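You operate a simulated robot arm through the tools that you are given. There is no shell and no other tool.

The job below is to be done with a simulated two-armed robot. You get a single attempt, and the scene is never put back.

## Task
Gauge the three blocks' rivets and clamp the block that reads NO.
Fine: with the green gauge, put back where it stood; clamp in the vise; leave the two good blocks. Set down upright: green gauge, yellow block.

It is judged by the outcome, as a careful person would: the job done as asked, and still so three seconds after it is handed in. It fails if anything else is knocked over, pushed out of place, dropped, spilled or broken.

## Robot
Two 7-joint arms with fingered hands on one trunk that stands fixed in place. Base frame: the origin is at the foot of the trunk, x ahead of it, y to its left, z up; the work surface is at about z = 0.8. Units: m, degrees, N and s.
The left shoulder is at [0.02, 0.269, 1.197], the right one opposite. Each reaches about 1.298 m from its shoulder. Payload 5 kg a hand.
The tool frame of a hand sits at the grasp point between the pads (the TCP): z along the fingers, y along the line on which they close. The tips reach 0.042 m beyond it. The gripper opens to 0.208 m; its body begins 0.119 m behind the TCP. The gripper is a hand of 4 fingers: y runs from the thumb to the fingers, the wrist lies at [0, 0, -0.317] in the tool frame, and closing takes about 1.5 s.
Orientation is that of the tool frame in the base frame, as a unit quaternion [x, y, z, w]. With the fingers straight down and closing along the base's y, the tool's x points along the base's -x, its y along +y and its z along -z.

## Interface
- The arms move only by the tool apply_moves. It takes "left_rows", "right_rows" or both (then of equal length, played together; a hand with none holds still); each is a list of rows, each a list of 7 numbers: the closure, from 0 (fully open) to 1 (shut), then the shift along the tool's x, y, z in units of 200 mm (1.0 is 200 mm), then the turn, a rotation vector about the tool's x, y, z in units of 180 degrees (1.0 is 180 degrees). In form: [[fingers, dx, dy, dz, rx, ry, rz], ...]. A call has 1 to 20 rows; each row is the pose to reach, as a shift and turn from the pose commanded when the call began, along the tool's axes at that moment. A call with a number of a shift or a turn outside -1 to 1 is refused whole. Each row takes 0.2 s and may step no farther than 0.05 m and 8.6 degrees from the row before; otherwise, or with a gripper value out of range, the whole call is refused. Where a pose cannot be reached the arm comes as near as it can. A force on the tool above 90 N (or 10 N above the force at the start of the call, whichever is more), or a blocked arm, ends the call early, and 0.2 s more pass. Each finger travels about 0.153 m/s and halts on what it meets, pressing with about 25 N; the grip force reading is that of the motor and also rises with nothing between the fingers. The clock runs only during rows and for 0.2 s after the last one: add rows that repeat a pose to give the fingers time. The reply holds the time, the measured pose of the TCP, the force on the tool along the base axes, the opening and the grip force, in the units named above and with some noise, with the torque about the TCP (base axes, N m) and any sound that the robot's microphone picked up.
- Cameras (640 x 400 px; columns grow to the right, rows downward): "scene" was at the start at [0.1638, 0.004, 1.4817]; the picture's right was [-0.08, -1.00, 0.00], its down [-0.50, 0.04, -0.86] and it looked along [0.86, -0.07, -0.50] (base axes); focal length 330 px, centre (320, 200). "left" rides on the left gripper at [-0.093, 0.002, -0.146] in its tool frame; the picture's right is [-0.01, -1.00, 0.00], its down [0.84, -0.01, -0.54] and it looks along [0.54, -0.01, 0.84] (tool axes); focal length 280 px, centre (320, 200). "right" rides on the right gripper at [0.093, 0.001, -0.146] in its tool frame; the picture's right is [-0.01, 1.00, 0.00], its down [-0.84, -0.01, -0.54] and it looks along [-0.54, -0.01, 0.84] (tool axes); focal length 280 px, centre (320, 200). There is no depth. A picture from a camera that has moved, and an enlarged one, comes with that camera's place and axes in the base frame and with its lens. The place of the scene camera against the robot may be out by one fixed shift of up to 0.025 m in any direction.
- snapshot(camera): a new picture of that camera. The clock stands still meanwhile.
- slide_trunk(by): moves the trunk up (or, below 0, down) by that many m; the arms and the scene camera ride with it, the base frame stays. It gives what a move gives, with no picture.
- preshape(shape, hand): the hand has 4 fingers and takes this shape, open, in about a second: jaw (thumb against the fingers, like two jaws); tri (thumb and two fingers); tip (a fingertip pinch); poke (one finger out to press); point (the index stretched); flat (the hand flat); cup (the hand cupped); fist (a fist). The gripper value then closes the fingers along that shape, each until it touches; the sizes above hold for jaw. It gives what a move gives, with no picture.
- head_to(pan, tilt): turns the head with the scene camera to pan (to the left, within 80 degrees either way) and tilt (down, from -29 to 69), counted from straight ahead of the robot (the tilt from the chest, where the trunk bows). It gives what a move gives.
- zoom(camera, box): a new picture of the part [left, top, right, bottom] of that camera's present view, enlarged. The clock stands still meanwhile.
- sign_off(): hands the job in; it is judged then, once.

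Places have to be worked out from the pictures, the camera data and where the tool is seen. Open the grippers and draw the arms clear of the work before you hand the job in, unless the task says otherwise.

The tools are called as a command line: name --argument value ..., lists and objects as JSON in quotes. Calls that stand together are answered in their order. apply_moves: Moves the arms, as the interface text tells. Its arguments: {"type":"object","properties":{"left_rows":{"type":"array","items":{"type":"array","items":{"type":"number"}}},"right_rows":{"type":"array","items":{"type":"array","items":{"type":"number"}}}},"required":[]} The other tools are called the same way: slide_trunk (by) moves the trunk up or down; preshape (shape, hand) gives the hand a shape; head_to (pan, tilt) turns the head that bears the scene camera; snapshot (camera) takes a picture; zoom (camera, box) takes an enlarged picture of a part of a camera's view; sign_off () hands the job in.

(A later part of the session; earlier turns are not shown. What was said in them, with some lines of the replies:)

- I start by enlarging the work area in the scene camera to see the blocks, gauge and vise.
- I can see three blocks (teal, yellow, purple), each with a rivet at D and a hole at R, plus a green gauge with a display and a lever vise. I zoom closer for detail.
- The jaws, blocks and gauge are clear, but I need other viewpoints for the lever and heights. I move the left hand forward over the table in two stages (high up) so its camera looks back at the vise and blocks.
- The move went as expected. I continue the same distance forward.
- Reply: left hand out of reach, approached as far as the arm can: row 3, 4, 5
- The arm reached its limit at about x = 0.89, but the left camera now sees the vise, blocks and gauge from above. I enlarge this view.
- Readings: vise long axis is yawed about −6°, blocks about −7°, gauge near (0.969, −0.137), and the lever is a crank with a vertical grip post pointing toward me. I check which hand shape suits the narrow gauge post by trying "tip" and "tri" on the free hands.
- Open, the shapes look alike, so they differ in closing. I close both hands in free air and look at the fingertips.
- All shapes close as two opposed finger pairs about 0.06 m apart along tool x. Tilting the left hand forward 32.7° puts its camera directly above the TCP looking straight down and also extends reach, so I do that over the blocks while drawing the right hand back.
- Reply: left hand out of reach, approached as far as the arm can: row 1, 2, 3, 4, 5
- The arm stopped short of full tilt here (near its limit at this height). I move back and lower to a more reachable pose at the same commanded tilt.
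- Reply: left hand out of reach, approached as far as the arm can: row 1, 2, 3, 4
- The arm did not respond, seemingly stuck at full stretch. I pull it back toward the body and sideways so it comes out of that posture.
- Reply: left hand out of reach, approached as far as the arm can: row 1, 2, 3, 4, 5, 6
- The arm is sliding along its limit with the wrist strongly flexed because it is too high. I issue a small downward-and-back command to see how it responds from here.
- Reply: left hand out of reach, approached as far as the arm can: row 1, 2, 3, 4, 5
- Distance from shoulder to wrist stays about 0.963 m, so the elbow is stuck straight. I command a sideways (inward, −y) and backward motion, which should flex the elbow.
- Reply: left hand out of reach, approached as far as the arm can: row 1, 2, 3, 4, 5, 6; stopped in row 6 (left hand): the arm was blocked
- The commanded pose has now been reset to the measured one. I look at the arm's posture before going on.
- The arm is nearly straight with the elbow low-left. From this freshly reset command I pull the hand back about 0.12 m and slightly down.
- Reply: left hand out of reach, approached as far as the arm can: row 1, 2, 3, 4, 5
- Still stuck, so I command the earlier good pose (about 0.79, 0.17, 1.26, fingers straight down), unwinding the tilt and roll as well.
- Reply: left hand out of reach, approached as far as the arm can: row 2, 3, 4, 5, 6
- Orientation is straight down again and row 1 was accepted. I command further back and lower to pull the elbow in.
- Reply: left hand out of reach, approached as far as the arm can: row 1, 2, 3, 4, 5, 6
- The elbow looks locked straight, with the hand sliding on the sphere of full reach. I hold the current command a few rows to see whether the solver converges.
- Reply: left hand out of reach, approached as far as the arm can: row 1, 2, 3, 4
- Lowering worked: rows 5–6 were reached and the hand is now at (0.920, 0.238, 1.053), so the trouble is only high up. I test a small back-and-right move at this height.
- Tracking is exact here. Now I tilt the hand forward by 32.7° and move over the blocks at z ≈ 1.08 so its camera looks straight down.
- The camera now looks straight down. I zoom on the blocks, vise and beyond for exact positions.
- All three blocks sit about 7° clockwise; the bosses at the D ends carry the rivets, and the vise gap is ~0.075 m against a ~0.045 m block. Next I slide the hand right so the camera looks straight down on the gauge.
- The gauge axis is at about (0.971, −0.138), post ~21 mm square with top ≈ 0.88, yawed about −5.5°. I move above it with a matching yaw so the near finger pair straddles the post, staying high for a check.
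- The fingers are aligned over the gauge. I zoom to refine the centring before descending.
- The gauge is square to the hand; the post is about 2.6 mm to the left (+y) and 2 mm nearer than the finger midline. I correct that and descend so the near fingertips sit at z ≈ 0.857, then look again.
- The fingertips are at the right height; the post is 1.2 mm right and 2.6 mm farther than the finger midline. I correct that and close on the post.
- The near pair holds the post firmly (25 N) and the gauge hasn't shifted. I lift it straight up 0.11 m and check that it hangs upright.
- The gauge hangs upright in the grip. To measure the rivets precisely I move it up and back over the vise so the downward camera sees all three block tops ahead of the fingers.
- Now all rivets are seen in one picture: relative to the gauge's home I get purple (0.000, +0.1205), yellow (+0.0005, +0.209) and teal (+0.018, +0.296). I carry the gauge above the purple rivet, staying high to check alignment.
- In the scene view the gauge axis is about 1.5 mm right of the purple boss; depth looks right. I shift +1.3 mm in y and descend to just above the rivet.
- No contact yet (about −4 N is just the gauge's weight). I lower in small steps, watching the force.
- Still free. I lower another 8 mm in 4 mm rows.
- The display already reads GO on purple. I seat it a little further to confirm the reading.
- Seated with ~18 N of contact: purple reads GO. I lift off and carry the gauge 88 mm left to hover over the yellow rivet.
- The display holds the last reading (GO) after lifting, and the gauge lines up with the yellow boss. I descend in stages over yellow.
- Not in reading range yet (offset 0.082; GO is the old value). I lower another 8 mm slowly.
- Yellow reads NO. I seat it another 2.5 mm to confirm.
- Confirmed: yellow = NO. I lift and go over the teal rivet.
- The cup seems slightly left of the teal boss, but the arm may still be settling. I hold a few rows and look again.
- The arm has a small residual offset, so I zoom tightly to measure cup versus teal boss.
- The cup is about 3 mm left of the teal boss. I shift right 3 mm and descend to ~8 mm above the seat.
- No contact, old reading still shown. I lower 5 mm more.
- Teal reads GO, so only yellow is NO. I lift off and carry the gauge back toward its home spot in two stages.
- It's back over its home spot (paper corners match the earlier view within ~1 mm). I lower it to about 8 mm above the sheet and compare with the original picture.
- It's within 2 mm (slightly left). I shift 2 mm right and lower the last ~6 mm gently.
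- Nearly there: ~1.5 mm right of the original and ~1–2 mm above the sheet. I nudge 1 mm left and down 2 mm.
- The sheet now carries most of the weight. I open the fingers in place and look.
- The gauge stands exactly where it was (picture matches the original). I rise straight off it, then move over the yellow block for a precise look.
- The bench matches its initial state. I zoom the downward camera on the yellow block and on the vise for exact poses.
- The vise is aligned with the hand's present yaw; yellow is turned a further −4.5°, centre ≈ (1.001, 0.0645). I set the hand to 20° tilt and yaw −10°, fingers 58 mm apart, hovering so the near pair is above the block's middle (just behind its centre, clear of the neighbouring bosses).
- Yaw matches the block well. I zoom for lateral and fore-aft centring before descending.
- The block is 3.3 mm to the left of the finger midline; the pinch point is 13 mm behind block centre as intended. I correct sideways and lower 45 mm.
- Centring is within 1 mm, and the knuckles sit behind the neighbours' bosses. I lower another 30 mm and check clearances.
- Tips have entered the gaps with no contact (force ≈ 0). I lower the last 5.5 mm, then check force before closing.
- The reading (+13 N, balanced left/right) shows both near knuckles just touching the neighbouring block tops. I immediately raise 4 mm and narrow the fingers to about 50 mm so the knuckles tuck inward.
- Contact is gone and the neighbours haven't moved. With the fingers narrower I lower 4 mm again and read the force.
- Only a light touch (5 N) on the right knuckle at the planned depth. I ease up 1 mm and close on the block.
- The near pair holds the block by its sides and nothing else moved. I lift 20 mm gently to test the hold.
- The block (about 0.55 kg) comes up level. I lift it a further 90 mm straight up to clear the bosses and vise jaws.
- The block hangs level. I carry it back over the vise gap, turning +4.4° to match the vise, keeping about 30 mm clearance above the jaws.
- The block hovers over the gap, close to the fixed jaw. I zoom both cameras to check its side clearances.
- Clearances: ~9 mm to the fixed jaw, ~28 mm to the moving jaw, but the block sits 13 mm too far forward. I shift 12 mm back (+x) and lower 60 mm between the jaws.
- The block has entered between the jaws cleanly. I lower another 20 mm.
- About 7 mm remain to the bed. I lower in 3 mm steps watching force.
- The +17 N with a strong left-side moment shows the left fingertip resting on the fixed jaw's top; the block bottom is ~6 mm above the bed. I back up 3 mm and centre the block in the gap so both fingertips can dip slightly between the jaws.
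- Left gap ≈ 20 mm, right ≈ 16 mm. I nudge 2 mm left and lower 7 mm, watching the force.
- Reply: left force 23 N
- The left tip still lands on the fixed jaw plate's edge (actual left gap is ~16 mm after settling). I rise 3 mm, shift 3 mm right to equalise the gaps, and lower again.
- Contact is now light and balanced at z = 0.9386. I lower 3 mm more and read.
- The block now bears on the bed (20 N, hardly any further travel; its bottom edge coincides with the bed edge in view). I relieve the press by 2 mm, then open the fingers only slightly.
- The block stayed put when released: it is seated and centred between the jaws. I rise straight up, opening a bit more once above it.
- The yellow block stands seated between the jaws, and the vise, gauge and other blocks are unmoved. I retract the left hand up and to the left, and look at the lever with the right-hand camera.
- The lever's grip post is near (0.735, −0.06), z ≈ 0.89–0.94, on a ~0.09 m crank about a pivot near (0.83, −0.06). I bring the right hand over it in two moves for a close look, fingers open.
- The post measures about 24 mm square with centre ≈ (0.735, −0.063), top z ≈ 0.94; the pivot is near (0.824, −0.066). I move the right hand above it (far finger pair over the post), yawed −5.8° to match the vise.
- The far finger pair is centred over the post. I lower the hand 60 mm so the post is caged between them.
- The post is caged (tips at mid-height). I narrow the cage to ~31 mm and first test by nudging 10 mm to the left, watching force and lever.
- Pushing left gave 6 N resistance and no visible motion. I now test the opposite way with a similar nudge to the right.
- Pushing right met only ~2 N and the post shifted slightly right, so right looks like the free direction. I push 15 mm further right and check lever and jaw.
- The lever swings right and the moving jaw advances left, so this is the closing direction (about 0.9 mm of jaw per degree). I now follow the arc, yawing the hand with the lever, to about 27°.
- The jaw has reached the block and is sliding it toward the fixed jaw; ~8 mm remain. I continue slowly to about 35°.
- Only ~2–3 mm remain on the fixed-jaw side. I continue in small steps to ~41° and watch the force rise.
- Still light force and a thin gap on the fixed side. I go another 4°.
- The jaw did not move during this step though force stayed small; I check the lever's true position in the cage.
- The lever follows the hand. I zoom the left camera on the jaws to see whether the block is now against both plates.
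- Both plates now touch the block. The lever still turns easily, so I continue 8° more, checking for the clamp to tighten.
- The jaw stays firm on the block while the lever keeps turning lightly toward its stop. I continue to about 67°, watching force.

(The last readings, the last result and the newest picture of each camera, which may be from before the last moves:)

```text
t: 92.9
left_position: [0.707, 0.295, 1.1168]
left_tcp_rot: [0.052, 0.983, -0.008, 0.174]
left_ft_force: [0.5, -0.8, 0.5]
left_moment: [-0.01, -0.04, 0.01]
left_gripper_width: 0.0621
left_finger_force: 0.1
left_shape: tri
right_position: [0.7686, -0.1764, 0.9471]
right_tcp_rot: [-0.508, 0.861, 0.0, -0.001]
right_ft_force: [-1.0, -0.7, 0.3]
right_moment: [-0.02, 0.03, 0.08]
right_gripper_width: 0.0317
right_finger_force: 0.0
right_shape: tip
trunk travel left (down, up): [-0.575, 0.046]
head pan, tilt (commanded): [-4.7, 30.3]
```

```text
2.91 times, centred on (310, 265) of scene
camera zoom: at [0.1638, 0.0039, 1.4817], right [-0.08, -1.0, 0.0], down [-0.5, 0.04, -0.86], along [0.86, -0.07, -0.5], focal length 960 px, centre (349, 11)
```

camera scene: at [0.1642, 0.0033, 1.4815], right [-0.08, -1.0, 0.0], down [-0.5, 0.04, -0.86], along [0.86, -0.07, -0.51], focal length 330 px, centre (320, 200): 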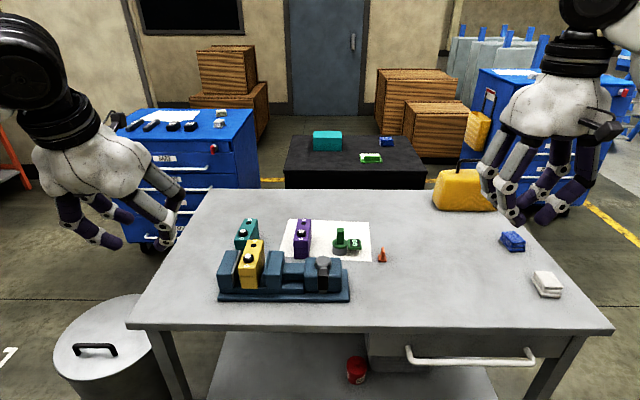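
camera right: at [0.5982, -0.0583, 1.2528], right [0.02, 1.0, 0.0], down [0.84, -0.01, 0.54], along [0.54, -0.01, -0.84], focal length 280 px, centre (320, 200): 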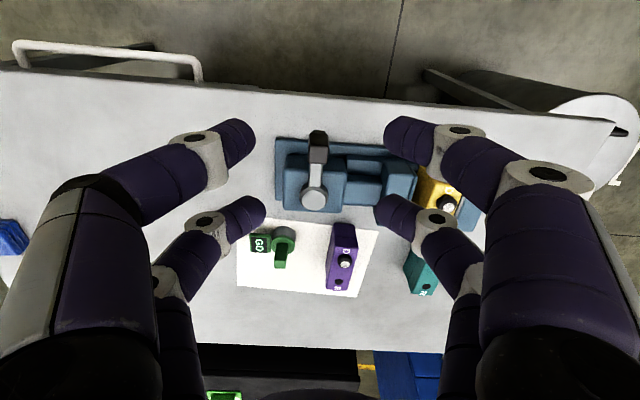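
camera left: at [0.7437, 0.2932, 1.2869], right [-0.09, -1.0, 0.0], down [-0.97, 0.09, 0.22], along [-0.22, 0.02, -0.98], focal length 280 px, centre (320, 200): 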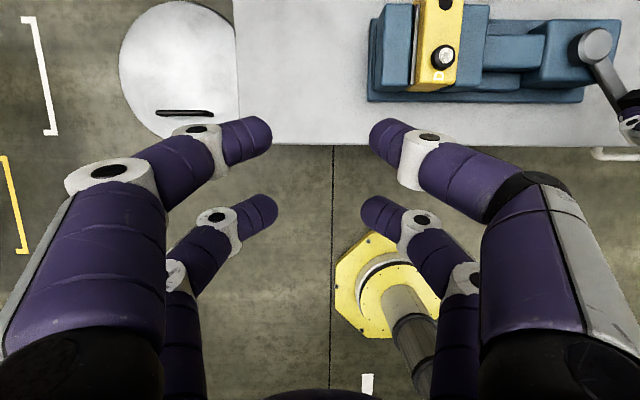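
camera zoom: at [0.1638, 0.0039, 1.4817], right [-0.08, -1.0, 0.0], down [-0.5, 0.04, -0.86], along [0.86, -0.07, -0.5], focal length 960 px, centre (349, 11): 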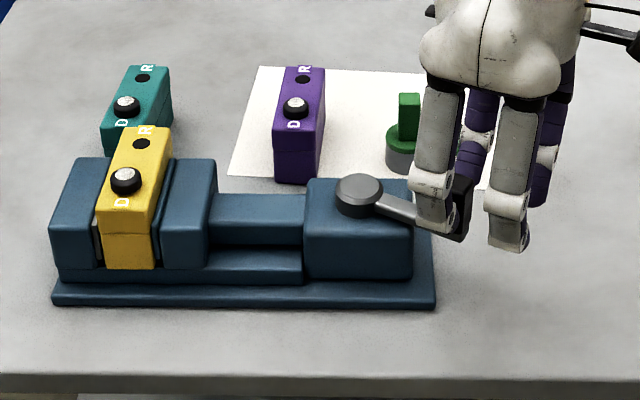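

Still only ~1 N. I continue the swing to about 81°.

apply_moves --right_rows '[[0.85, -0.003, -0.037, 0, 0, 0, -0.0194], [0.85, -0.0069, -0.0738, 0, 0, 0, -0.0389], [0.85, -0.0143, -0.1098, 0, 0, 0, -0.0583], [0.85, -0.0229, -0.1455, 0, 0, 0, -0.0778], [0.85, -0.0229, -0.1455, 0, 0, 0, -0.0778]]'

zoom --camera "scene" --box '[200, 210, 420, 320]'

zoom --camera "right" --box '[200, 80, 440, 260]'

```text
t: 94.1
left_position: [0.7058, 0.2947, 1.1165]
left_tcp_rot: [0.052, 0.983, -0.008, 0.174]
left_ft_force: [0.0, -0.5, 0.1]
left_moment: [0.0, 0.02, -0.02]
left_gripper_width: 0.0622
left_finger_force: 0.0
left_shape: tri
right_position: [0.7952, -0.1875, 0.9474]
right_tcp_rot: [-0.61, 0.793, 0.0, 0.0]
right_ft_force: [0.4, -0.3, -0.3]
right_moment: [0.01, -0.04, 0.0]
right_gripper_width: 0.0316
right_finger_force: 0.1
right_shape: tip
trunk travel left (down, up): [-0.575, 0.046]
head pan, tilt (commanded): [-4.7, 30.3]
```

```text
2.91 times, centred on (310, 265) of scene
camera zoom: at [0.1639, 0.0039, 1.4817], right [-0.08, -1.0, 0.0], down [-0.5, 0.04, -0.86], along [0.86, -0.07, -0.5], focal length 960 px, centre (349, 11)
```

zoom: 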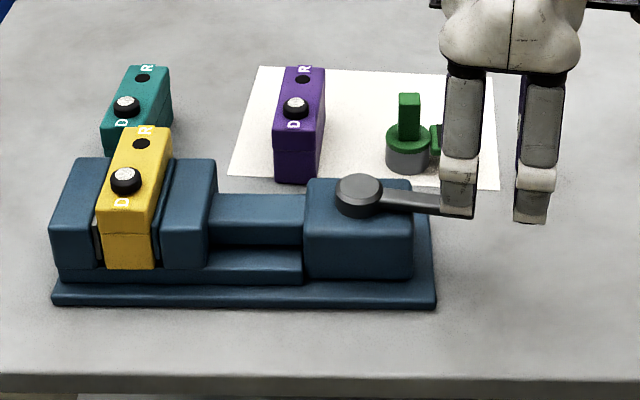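

```text
2.22 times, centred on (320, 170) of right
camera zoom: at [0.7703, -0.277, 1.0931], right [-0.96, 0.27, 0.0], down [0.23, 0.81, 0.54], along [0.15, 0.52, -0.84], focal length 623 px, centre (320, 267)
```

zoom: 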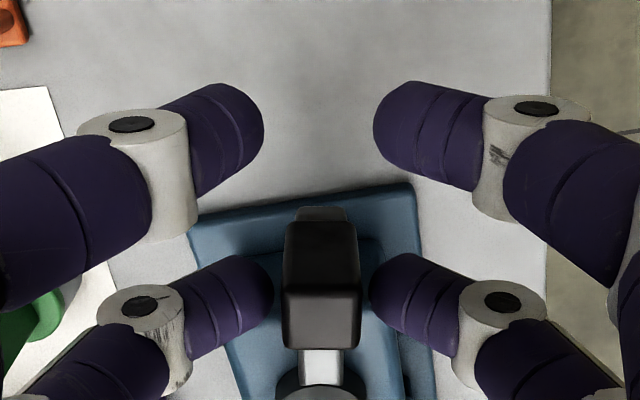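

Now the post sits free in the cage (≈0 N) at roughly 80°. I push on gently to find its end stop.

apply_moves --right_rows '[[0.85, -0.003, -0.0366, 0, 0, 0, -0.0194], [0.85, -0.0069, -0.0732, 0, 0, 0, -0.0389], [0.85, -0.0125, -0.102, 0, 0, 0, -0.0555], [0.85, -0.0125, -0.102, 0, 0, 0, -0.0555]]'

zoom --camera "scene" --box '[200, 210, 420, 320]'

zoom --camera "right" --box '[200, 80, 440, 260]'

```text
t: 95.1
left_position: [0.7061, 0.2958, 1.1166]
left_tcp_rot: [0.051, 0.983, -0.007, 0.174]
left_ft_force: [-0.1, -0.6, -0.6]
left_moment: [-0.04, 0.0, 0.01]
left_gripper_width: 0.062
left_finger_force: 0.1
left_shape: tri
right_position: [0.8139, -0.1883, 0.9486]
right_tcp_rot: [-0.677, 0.736, 0.001, 0.001]
right_ft_force: [-6.7, 8.3, 4.6]
right_moment: [0.4, 0.38, 0.04]
right_gripper_width: 0.0329
right_finger_force: 0.0
right_shape: tip
trunk travel left (down, up): [-0.575, 0.046]
head pan, tilt (commanded): [-4.7, 30.3]
```

```text
2.91 times, centred on (310, 265) of scene
camera zoom: at [0.1632, 0.0045, 1.4818], right [-0.08, -1.0, 0.0], down [-0.5, 0.04, -0.86], along [0.86, -0.07, -0.5], focal length 960 px, centre (349, 11)
```

zoom: 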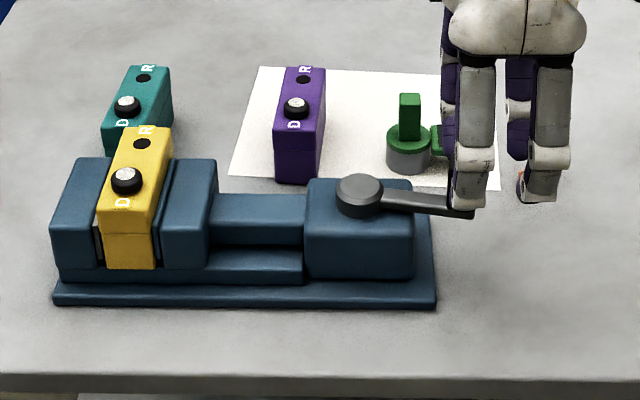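

```text
2.22 times, centred on (320, 170) of right
camera zoom: at [0.806, -0.2818, 1.0939], right [-1.0, 0.1, 0.0], down [0.08, 0.84, 0.54], along [0.05, 0.54, -0.84], focal length 623 px, centre (320, 267)
```

zoom: 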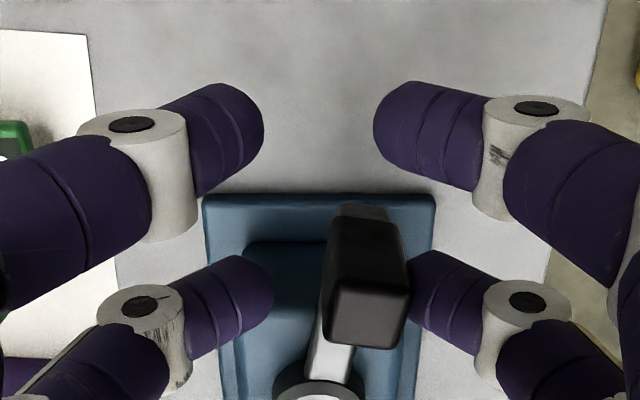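

The lever has reached its end stop (~80°, ~10 N). I ease back, open the cage and check that the lever and jaw stay put.

apply_moves --right_rows '[[0.85, 0, 0.03, 0, 0, 0, 0], [0.8, 0, 0.05, 0, 0, 0, 0], [0.72, 0, 0.055, 0, 0, 0, 0], [0.7, 0, 0.055, 0, 0, 0, 0], [0.7, 0, 0.055, 0, 0, 0, 0]]'

zoom --camera "right" --box '[200, 80, 440, 260]'

zoom --camera "scene" --box '[200, 210, 420, 320]'

```text
t: 96.3
left_position: [0.7063, 0.2956, 1.1171]
left_tcp_rot: [0.051, 0.983, -0.008, 0.174]
left_ft_force: [0.7, 0.0, -0.4]
left_moment: [-0.02, 0.0, -0.01]
left_gripper_width: 0.0624
left_finger_force: 0.1
left_shape: tri
right_position: [0.8054, -0.1892, 0.948]
right_tcp_rot: [-0.676, 0.737, 0.0, 0.0]
right_ft_force: [-0.8, -0.3, -0.5]
right_moment: [-0.01, 0.02, 0.03]
right_gripper_width: 0.0618
right_finger_force: 0.0
right_shape: tip
trunk travel left (down, up): [-0.575, 0.046]
head pan, tilt (commanded): [-4.7, 30.3]
```

```text
2.22 times, centred on (320, 170) of right
camera zoom: at [0.7958, -0.2819, 1.0932], right [-0.99, 0.1, 0.0], down [0.08, 0.84, 0.54], along [0.05, 0.54, -0.84], focal length 623 px, centre (320, 267)
```

zoom: 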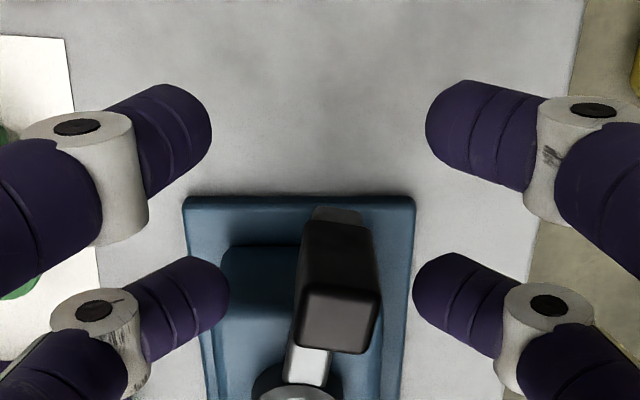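

```text
2.91 times, centred on (310, 265) of scene
camera zoom: at [0.1639, 0.0039, 1.4817], right [-0.08, -1.0, 0.0], down [-0.5, 0.04, -0.86], along [0.86, -0.07, -0.5], focal length 960 px, centre (349, 11)
```

zoom: 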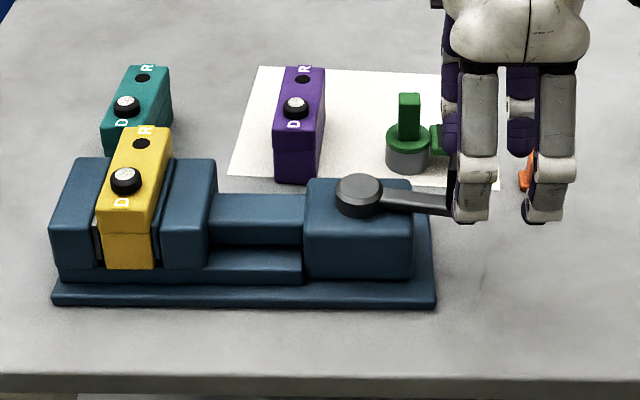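

The lever and jaw stay in place with the hand loose. I lift the right hand straight up off the post.

apply_moves --right_rows '[[0.7, 0, 0, -0.15, 0, 0, 0], [0.7, 0, 0, -0.35, 0, 0, 0], [0.7, 0, 0, -0.55, 0, 0, 0], [0.7, 0, 0, -0.75, 0, 0, 0], [0.7, 0, 0, -0.75, 0, 0, 0]]'

snapshot --camera "right"

zoom --camera "scene" --box '[200, 190, 420, 320]'

```text
t: 97.5
left_position: [0.7057, 0.295, 1.1162]
left_tcp_rot: [0.051, 0.983, -0.008, 0.174]
left_ft_force: [0.2, 0.7, 0.1]
left_moment: [0.03, 0.04, 0.02]
left_gripper_width: 0.0625
left_finger_force: 0.0
left_shape: tri
right_position: [0.8055, -0.1911, 1.0957]
right_tcp_rot: [-0.676, 0.737, 0.001, -0.001]
right_ft_force: [0.5, 0.4, 0.0]
right_moment: [0.04, 0.04, -0.04]
right_gripper_width: 0.0619
right_finger_force: 0.0
right_shape: tip
trunk travel left (down, up): [-0.575, 0.046]
head pan, tilt (commanded): [-4.7, 30.3]
```

```text
taken
camera right: at [0.7968, -0.2846, 1.2428], right [-0.99, 0.1, 0.0], down [0.08, 0.84, 0.54], along [0.05, 0.54, -0.84], focal length 280 px, centre (320, 200)
```

right: 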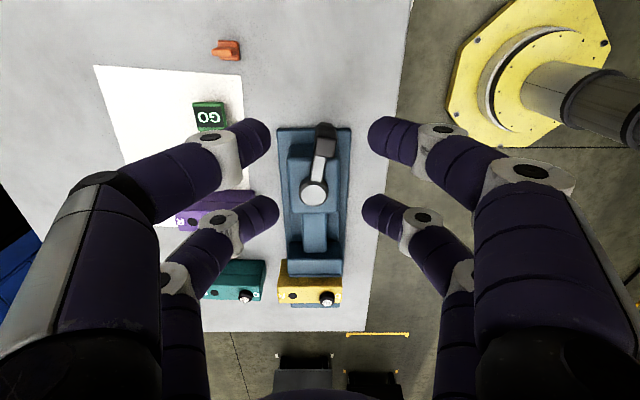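

```text
2.91 times, centred on (310, 255) of scene
camera zoom: at [0.1645, 0.0037, 1.4815], right [-0.08, -1.0, 0.0], down [-0.5, 0.04, -0.86], along [0.86, -0.07, -0.51], focal length 960 px, centre (349, 40)
```

zoom: 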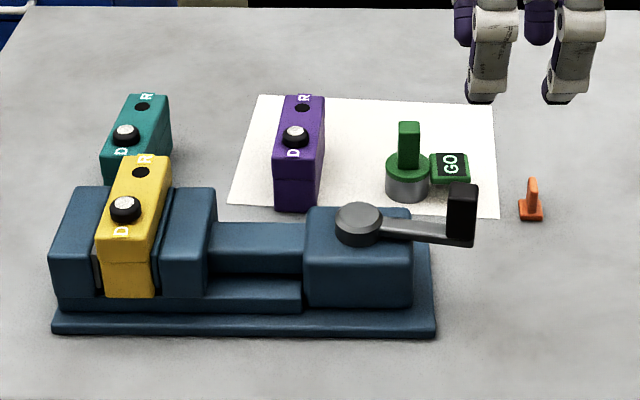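

The vise is closed, and the gauge, marker cone and good blocks are where they were. I zoom in to confirm the block is gripped by both jaws.

zoom --camera "right" --box '[260, 110, 380, 320]'

zoom --camera "scene" --box '[212, 235, 292, 305]'

zoom --camera "left" --box '[360, 0, 560, 120]'

```text
1.90 times, centred on (320, 215) of right
camera zoom: at [0.7968, -0.2846, 1.2428], right [-0.99, 0.1, 0.0], down [0.08, 0.84, 0.54], along [0.05, 0.54, -0.84], focal length 534 px, centre (320, 171)
```

zoom: 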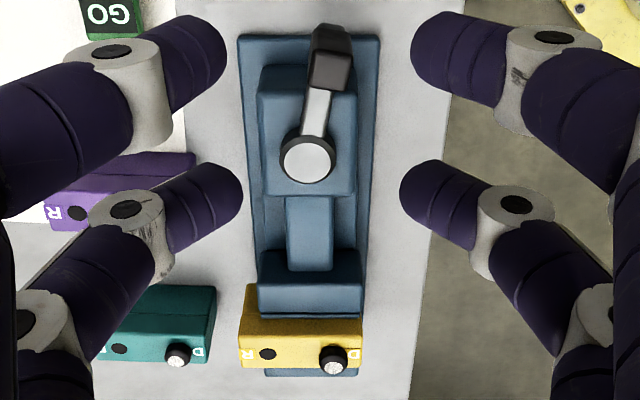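

```text
5.71 times, centred on (252, 270) of scene
camera zoom: at [0.1645, 0.0037, 1.4815], right [-0.08, -1.0, 0.0], down [-0.5, 0.04, -0.86], along [0.86, -0.07, -0.51], focal length 1885 px, centre (709, -200)
```

zoom: 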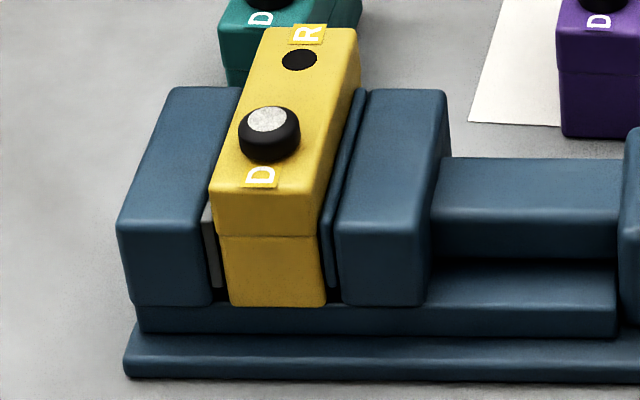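

```text
3.20 times, centred on (460, 60) of left
camera zoom: at [0.7443, 0.2927, 1.2864], right [-0.09, -1.0, 0.0], down [-0.97, 0.09, 0.22], along [-0.22, 0.02, -0.98], focal length 897 px, centre (-128, 648)
```

zoom: 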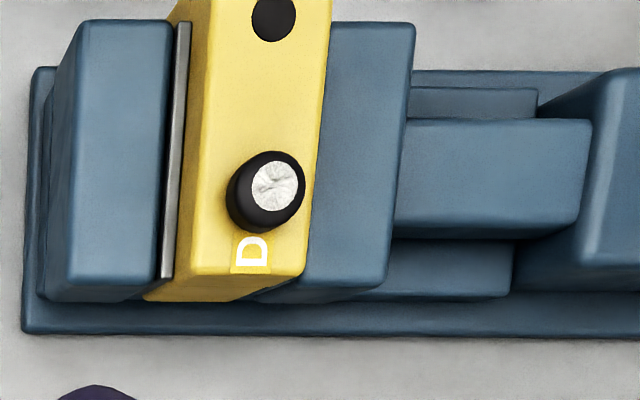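

The block is held snugly between the fixed plate and the moving jaw. I draw both hands back clear of the bench and open the grippers fully.

apply_moves --right_rows '[[0.7, 0.1517, 0.1127, -0.0417, 0, 0, 0], [0.6, 0.3033, 0.2253, -0.0833, 0, 0, 0], [0.4, 0.455, 0.338, -0.125, 0, 0, 0], [0.2, 0.6067, 0.4507, -0.1667, 0, 0, 0], [0.0, 0.7583, 0.5633, -0.2083, 0, 0, 0], [0.0, 0.91, 0.676, -0.25, 0, 0, 0], [0.0, 0.91, 0.676, -0.25, 0, 0, 0]]' --left_rows '[[0.7, 0.0468, 0.0098, -0.0703, 0, 0, 0], [0.6, 0.0937, 0.0197, -0.1405, 0, 0, 0], [0.4, 0.1405, 0.0295, -0.2108, 0, 0, 0], [0.2, 0.1873, 0.0393, -0.281, 0, 0, 0], [0.0, 0.2342, 0.0492, -0.3513, 0, 0, 0], [0.0, 0.281, 0.059, -0.4215, 0, 0, 0], [0.0, 0.281, 0.059, -0.4215, 0, 0, 0]]'

snapshot --camera "scene"

zoom --camera "scene" --box '[200, 190, 420, 320]'

```text
t: 99.1
left_position: [0.6278, 0.3157, 1.1771]
left_tcp_rot: [0.051, 0.983, -0.007, 0.174]
left_ft_force: [-0.2, -0.1, -1.0]
left_moment: [-0.04, 0.06, -0.02]
left_gripper_width: 0.2078
left_finger_force: 0.0
left_shape: tri
right_position: [0.6551, -0.358, 1.1473]
right_tcp_rot: [-0.676, 0.737, 0.001, 0.0]
right_ft_force: [0.4, 0.9, -1.1]
right_moment: [-0.11, 0.08, 0.0]
right_gripper_width: 0.2078
right_finger_force: 0.0
right_shape: tip
trunk travel left (down, up): [-0.575, 0.046]
head pan, tilt (commanded): [-4.7, 30.3]
```

```text
taken
camera scene: at [0.1644, 0.0044, 1.4814], right [-0.08, -1.0, 0.0], down [-0.5, 0.04, -0.86], along [0.86, -0.07, -0.51], focal length 330 px, centre (320, 200)
```

scene: 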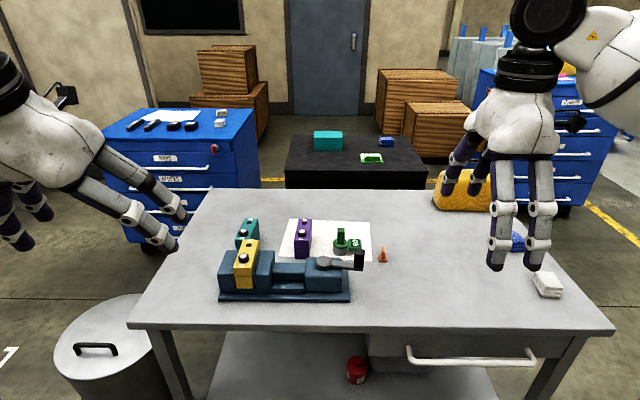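

```text
2.91 times, centred on (310, 255) of scene
camera zoom: at [0.1644, 0.0044, 1.4814], right [-0.08, -1.0, 0.0], down [-0.5, 0.04, -0.86], along [0.86, -0.07, -0.51], focal length 960 px, centre (349, 40)
```

zoom: 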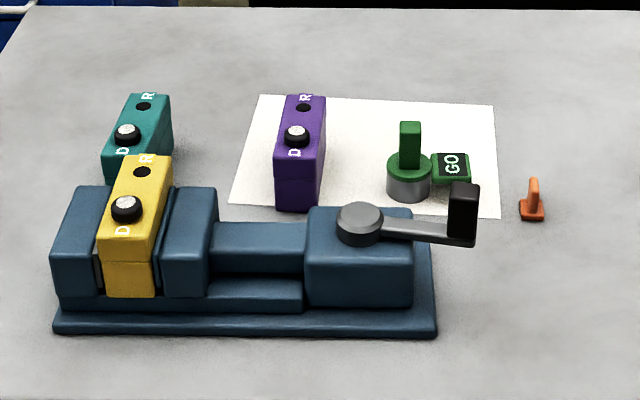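

Everything looks right: yellow clamped, gauge back in place, both good blocks untouched, arms clear. I wait a few seconds to be sure the clamp and lever hold.

apply_moves --right_rows '[[0, 0, 0, 0, 0, 0, 0], [0, 0, 0, 0, 0, 0, 0], [0, 0, 0, 0, 0, 0, 0], [0, 0, 0, 0, 0, 0, 0], [0, 0, 0, 0, 0, 0, 0], [0, 0, 0, 0, 0, 0, 0], [0, 0, 0, 0, 0, 0, 0], [0, 0, 0, 0, 0, 0, 0], [0, 0, 0, 0, 0, 0, 0], [0, 0, 0, 0, 0, 0, 0], [0, 0, 0, 0, 0, 0, 0], [0, 0, 0, 0, 0, 0, 0], [0, 0, 0, 0, 0, 0, 0], [0, 0, 0, 0, 0, 0, 0], [0, 0, 0, 0, 0, 0, 0]]'

zoom --camera "scene" --box '[200, 190, 420, 320]'

```text
t: 102.3
left_position: [0.6268, 0.3144, 1.1769]
left_tcp_rot: [0.051, 0.983, -0.008, 0.174]
left_ft_force: [-0.1, -0.4, 0.3]
left_moment: [0.01, 0.02, -0.01]
left_gripper_width: 0.2079
left_finger_force: 0.1
left_shape: tri
right_position: [0.6544, -0.3583, 1.1481]
right_tcp_rot: [-0.676, 0.737, 0.0, 0.0]
right_ft_force: [-0.5, -0.1, 0.7]
right_moment: [0.02, 0.01, 0.05]
right_gripper_width: 0.2079
right_finger_force: 0.1
right_shape: tip
trunk travel left (down, up): [-0.575, 0.046]
head pan, tilt (commanded): [-4.7, 30.3]
```

```text
2.91 times, centred on (310, 255) of scene
camera zoom: at [0.1639, 0.0039, 1.4817], right [-0.08, -1.0, 0.0], down [-0.5, 0.04, -0.86], along [0.86, -0.07, -0.5], focal length 960 px, centre (349, 40)
```

zoom: 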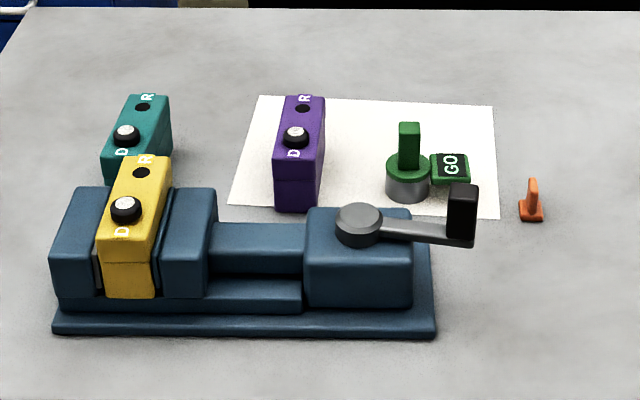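

Nothing has shifted after three seconds: yellow (NO) is clamped upright, and the gauge, teal and purple blocks are in their original places. I hand the job in.

sign_off

```text
The job is handed in.
```

The yellow block read NO, and it is now clamped upright in the vise. The teal and purple blocks both read GO and I left them where they stood.

- **Gauging:** I set the green gauge on the D-end rivet of all three blocks. It then went back to its original spot on the white sheet, upright, matching the first picture to about 1 mm.
- **Clamping:** The yellow block sits on the vise bed between the jaws. I swung the lever right until it stopped at about 80°; the jaws were already tight on the block by then.
- **Contact to know about:** While I was reaching for the yellow block, two knuckles of the left hand pressed lightly on the tops of the teal and purple blocks, about 13 N at most. Neither block moved in the pictures afterwards.
- **Handover:** Both grippers are open and the arms are clear of the bench. I watched the scene for three seconds before handing in and nothing shifted.
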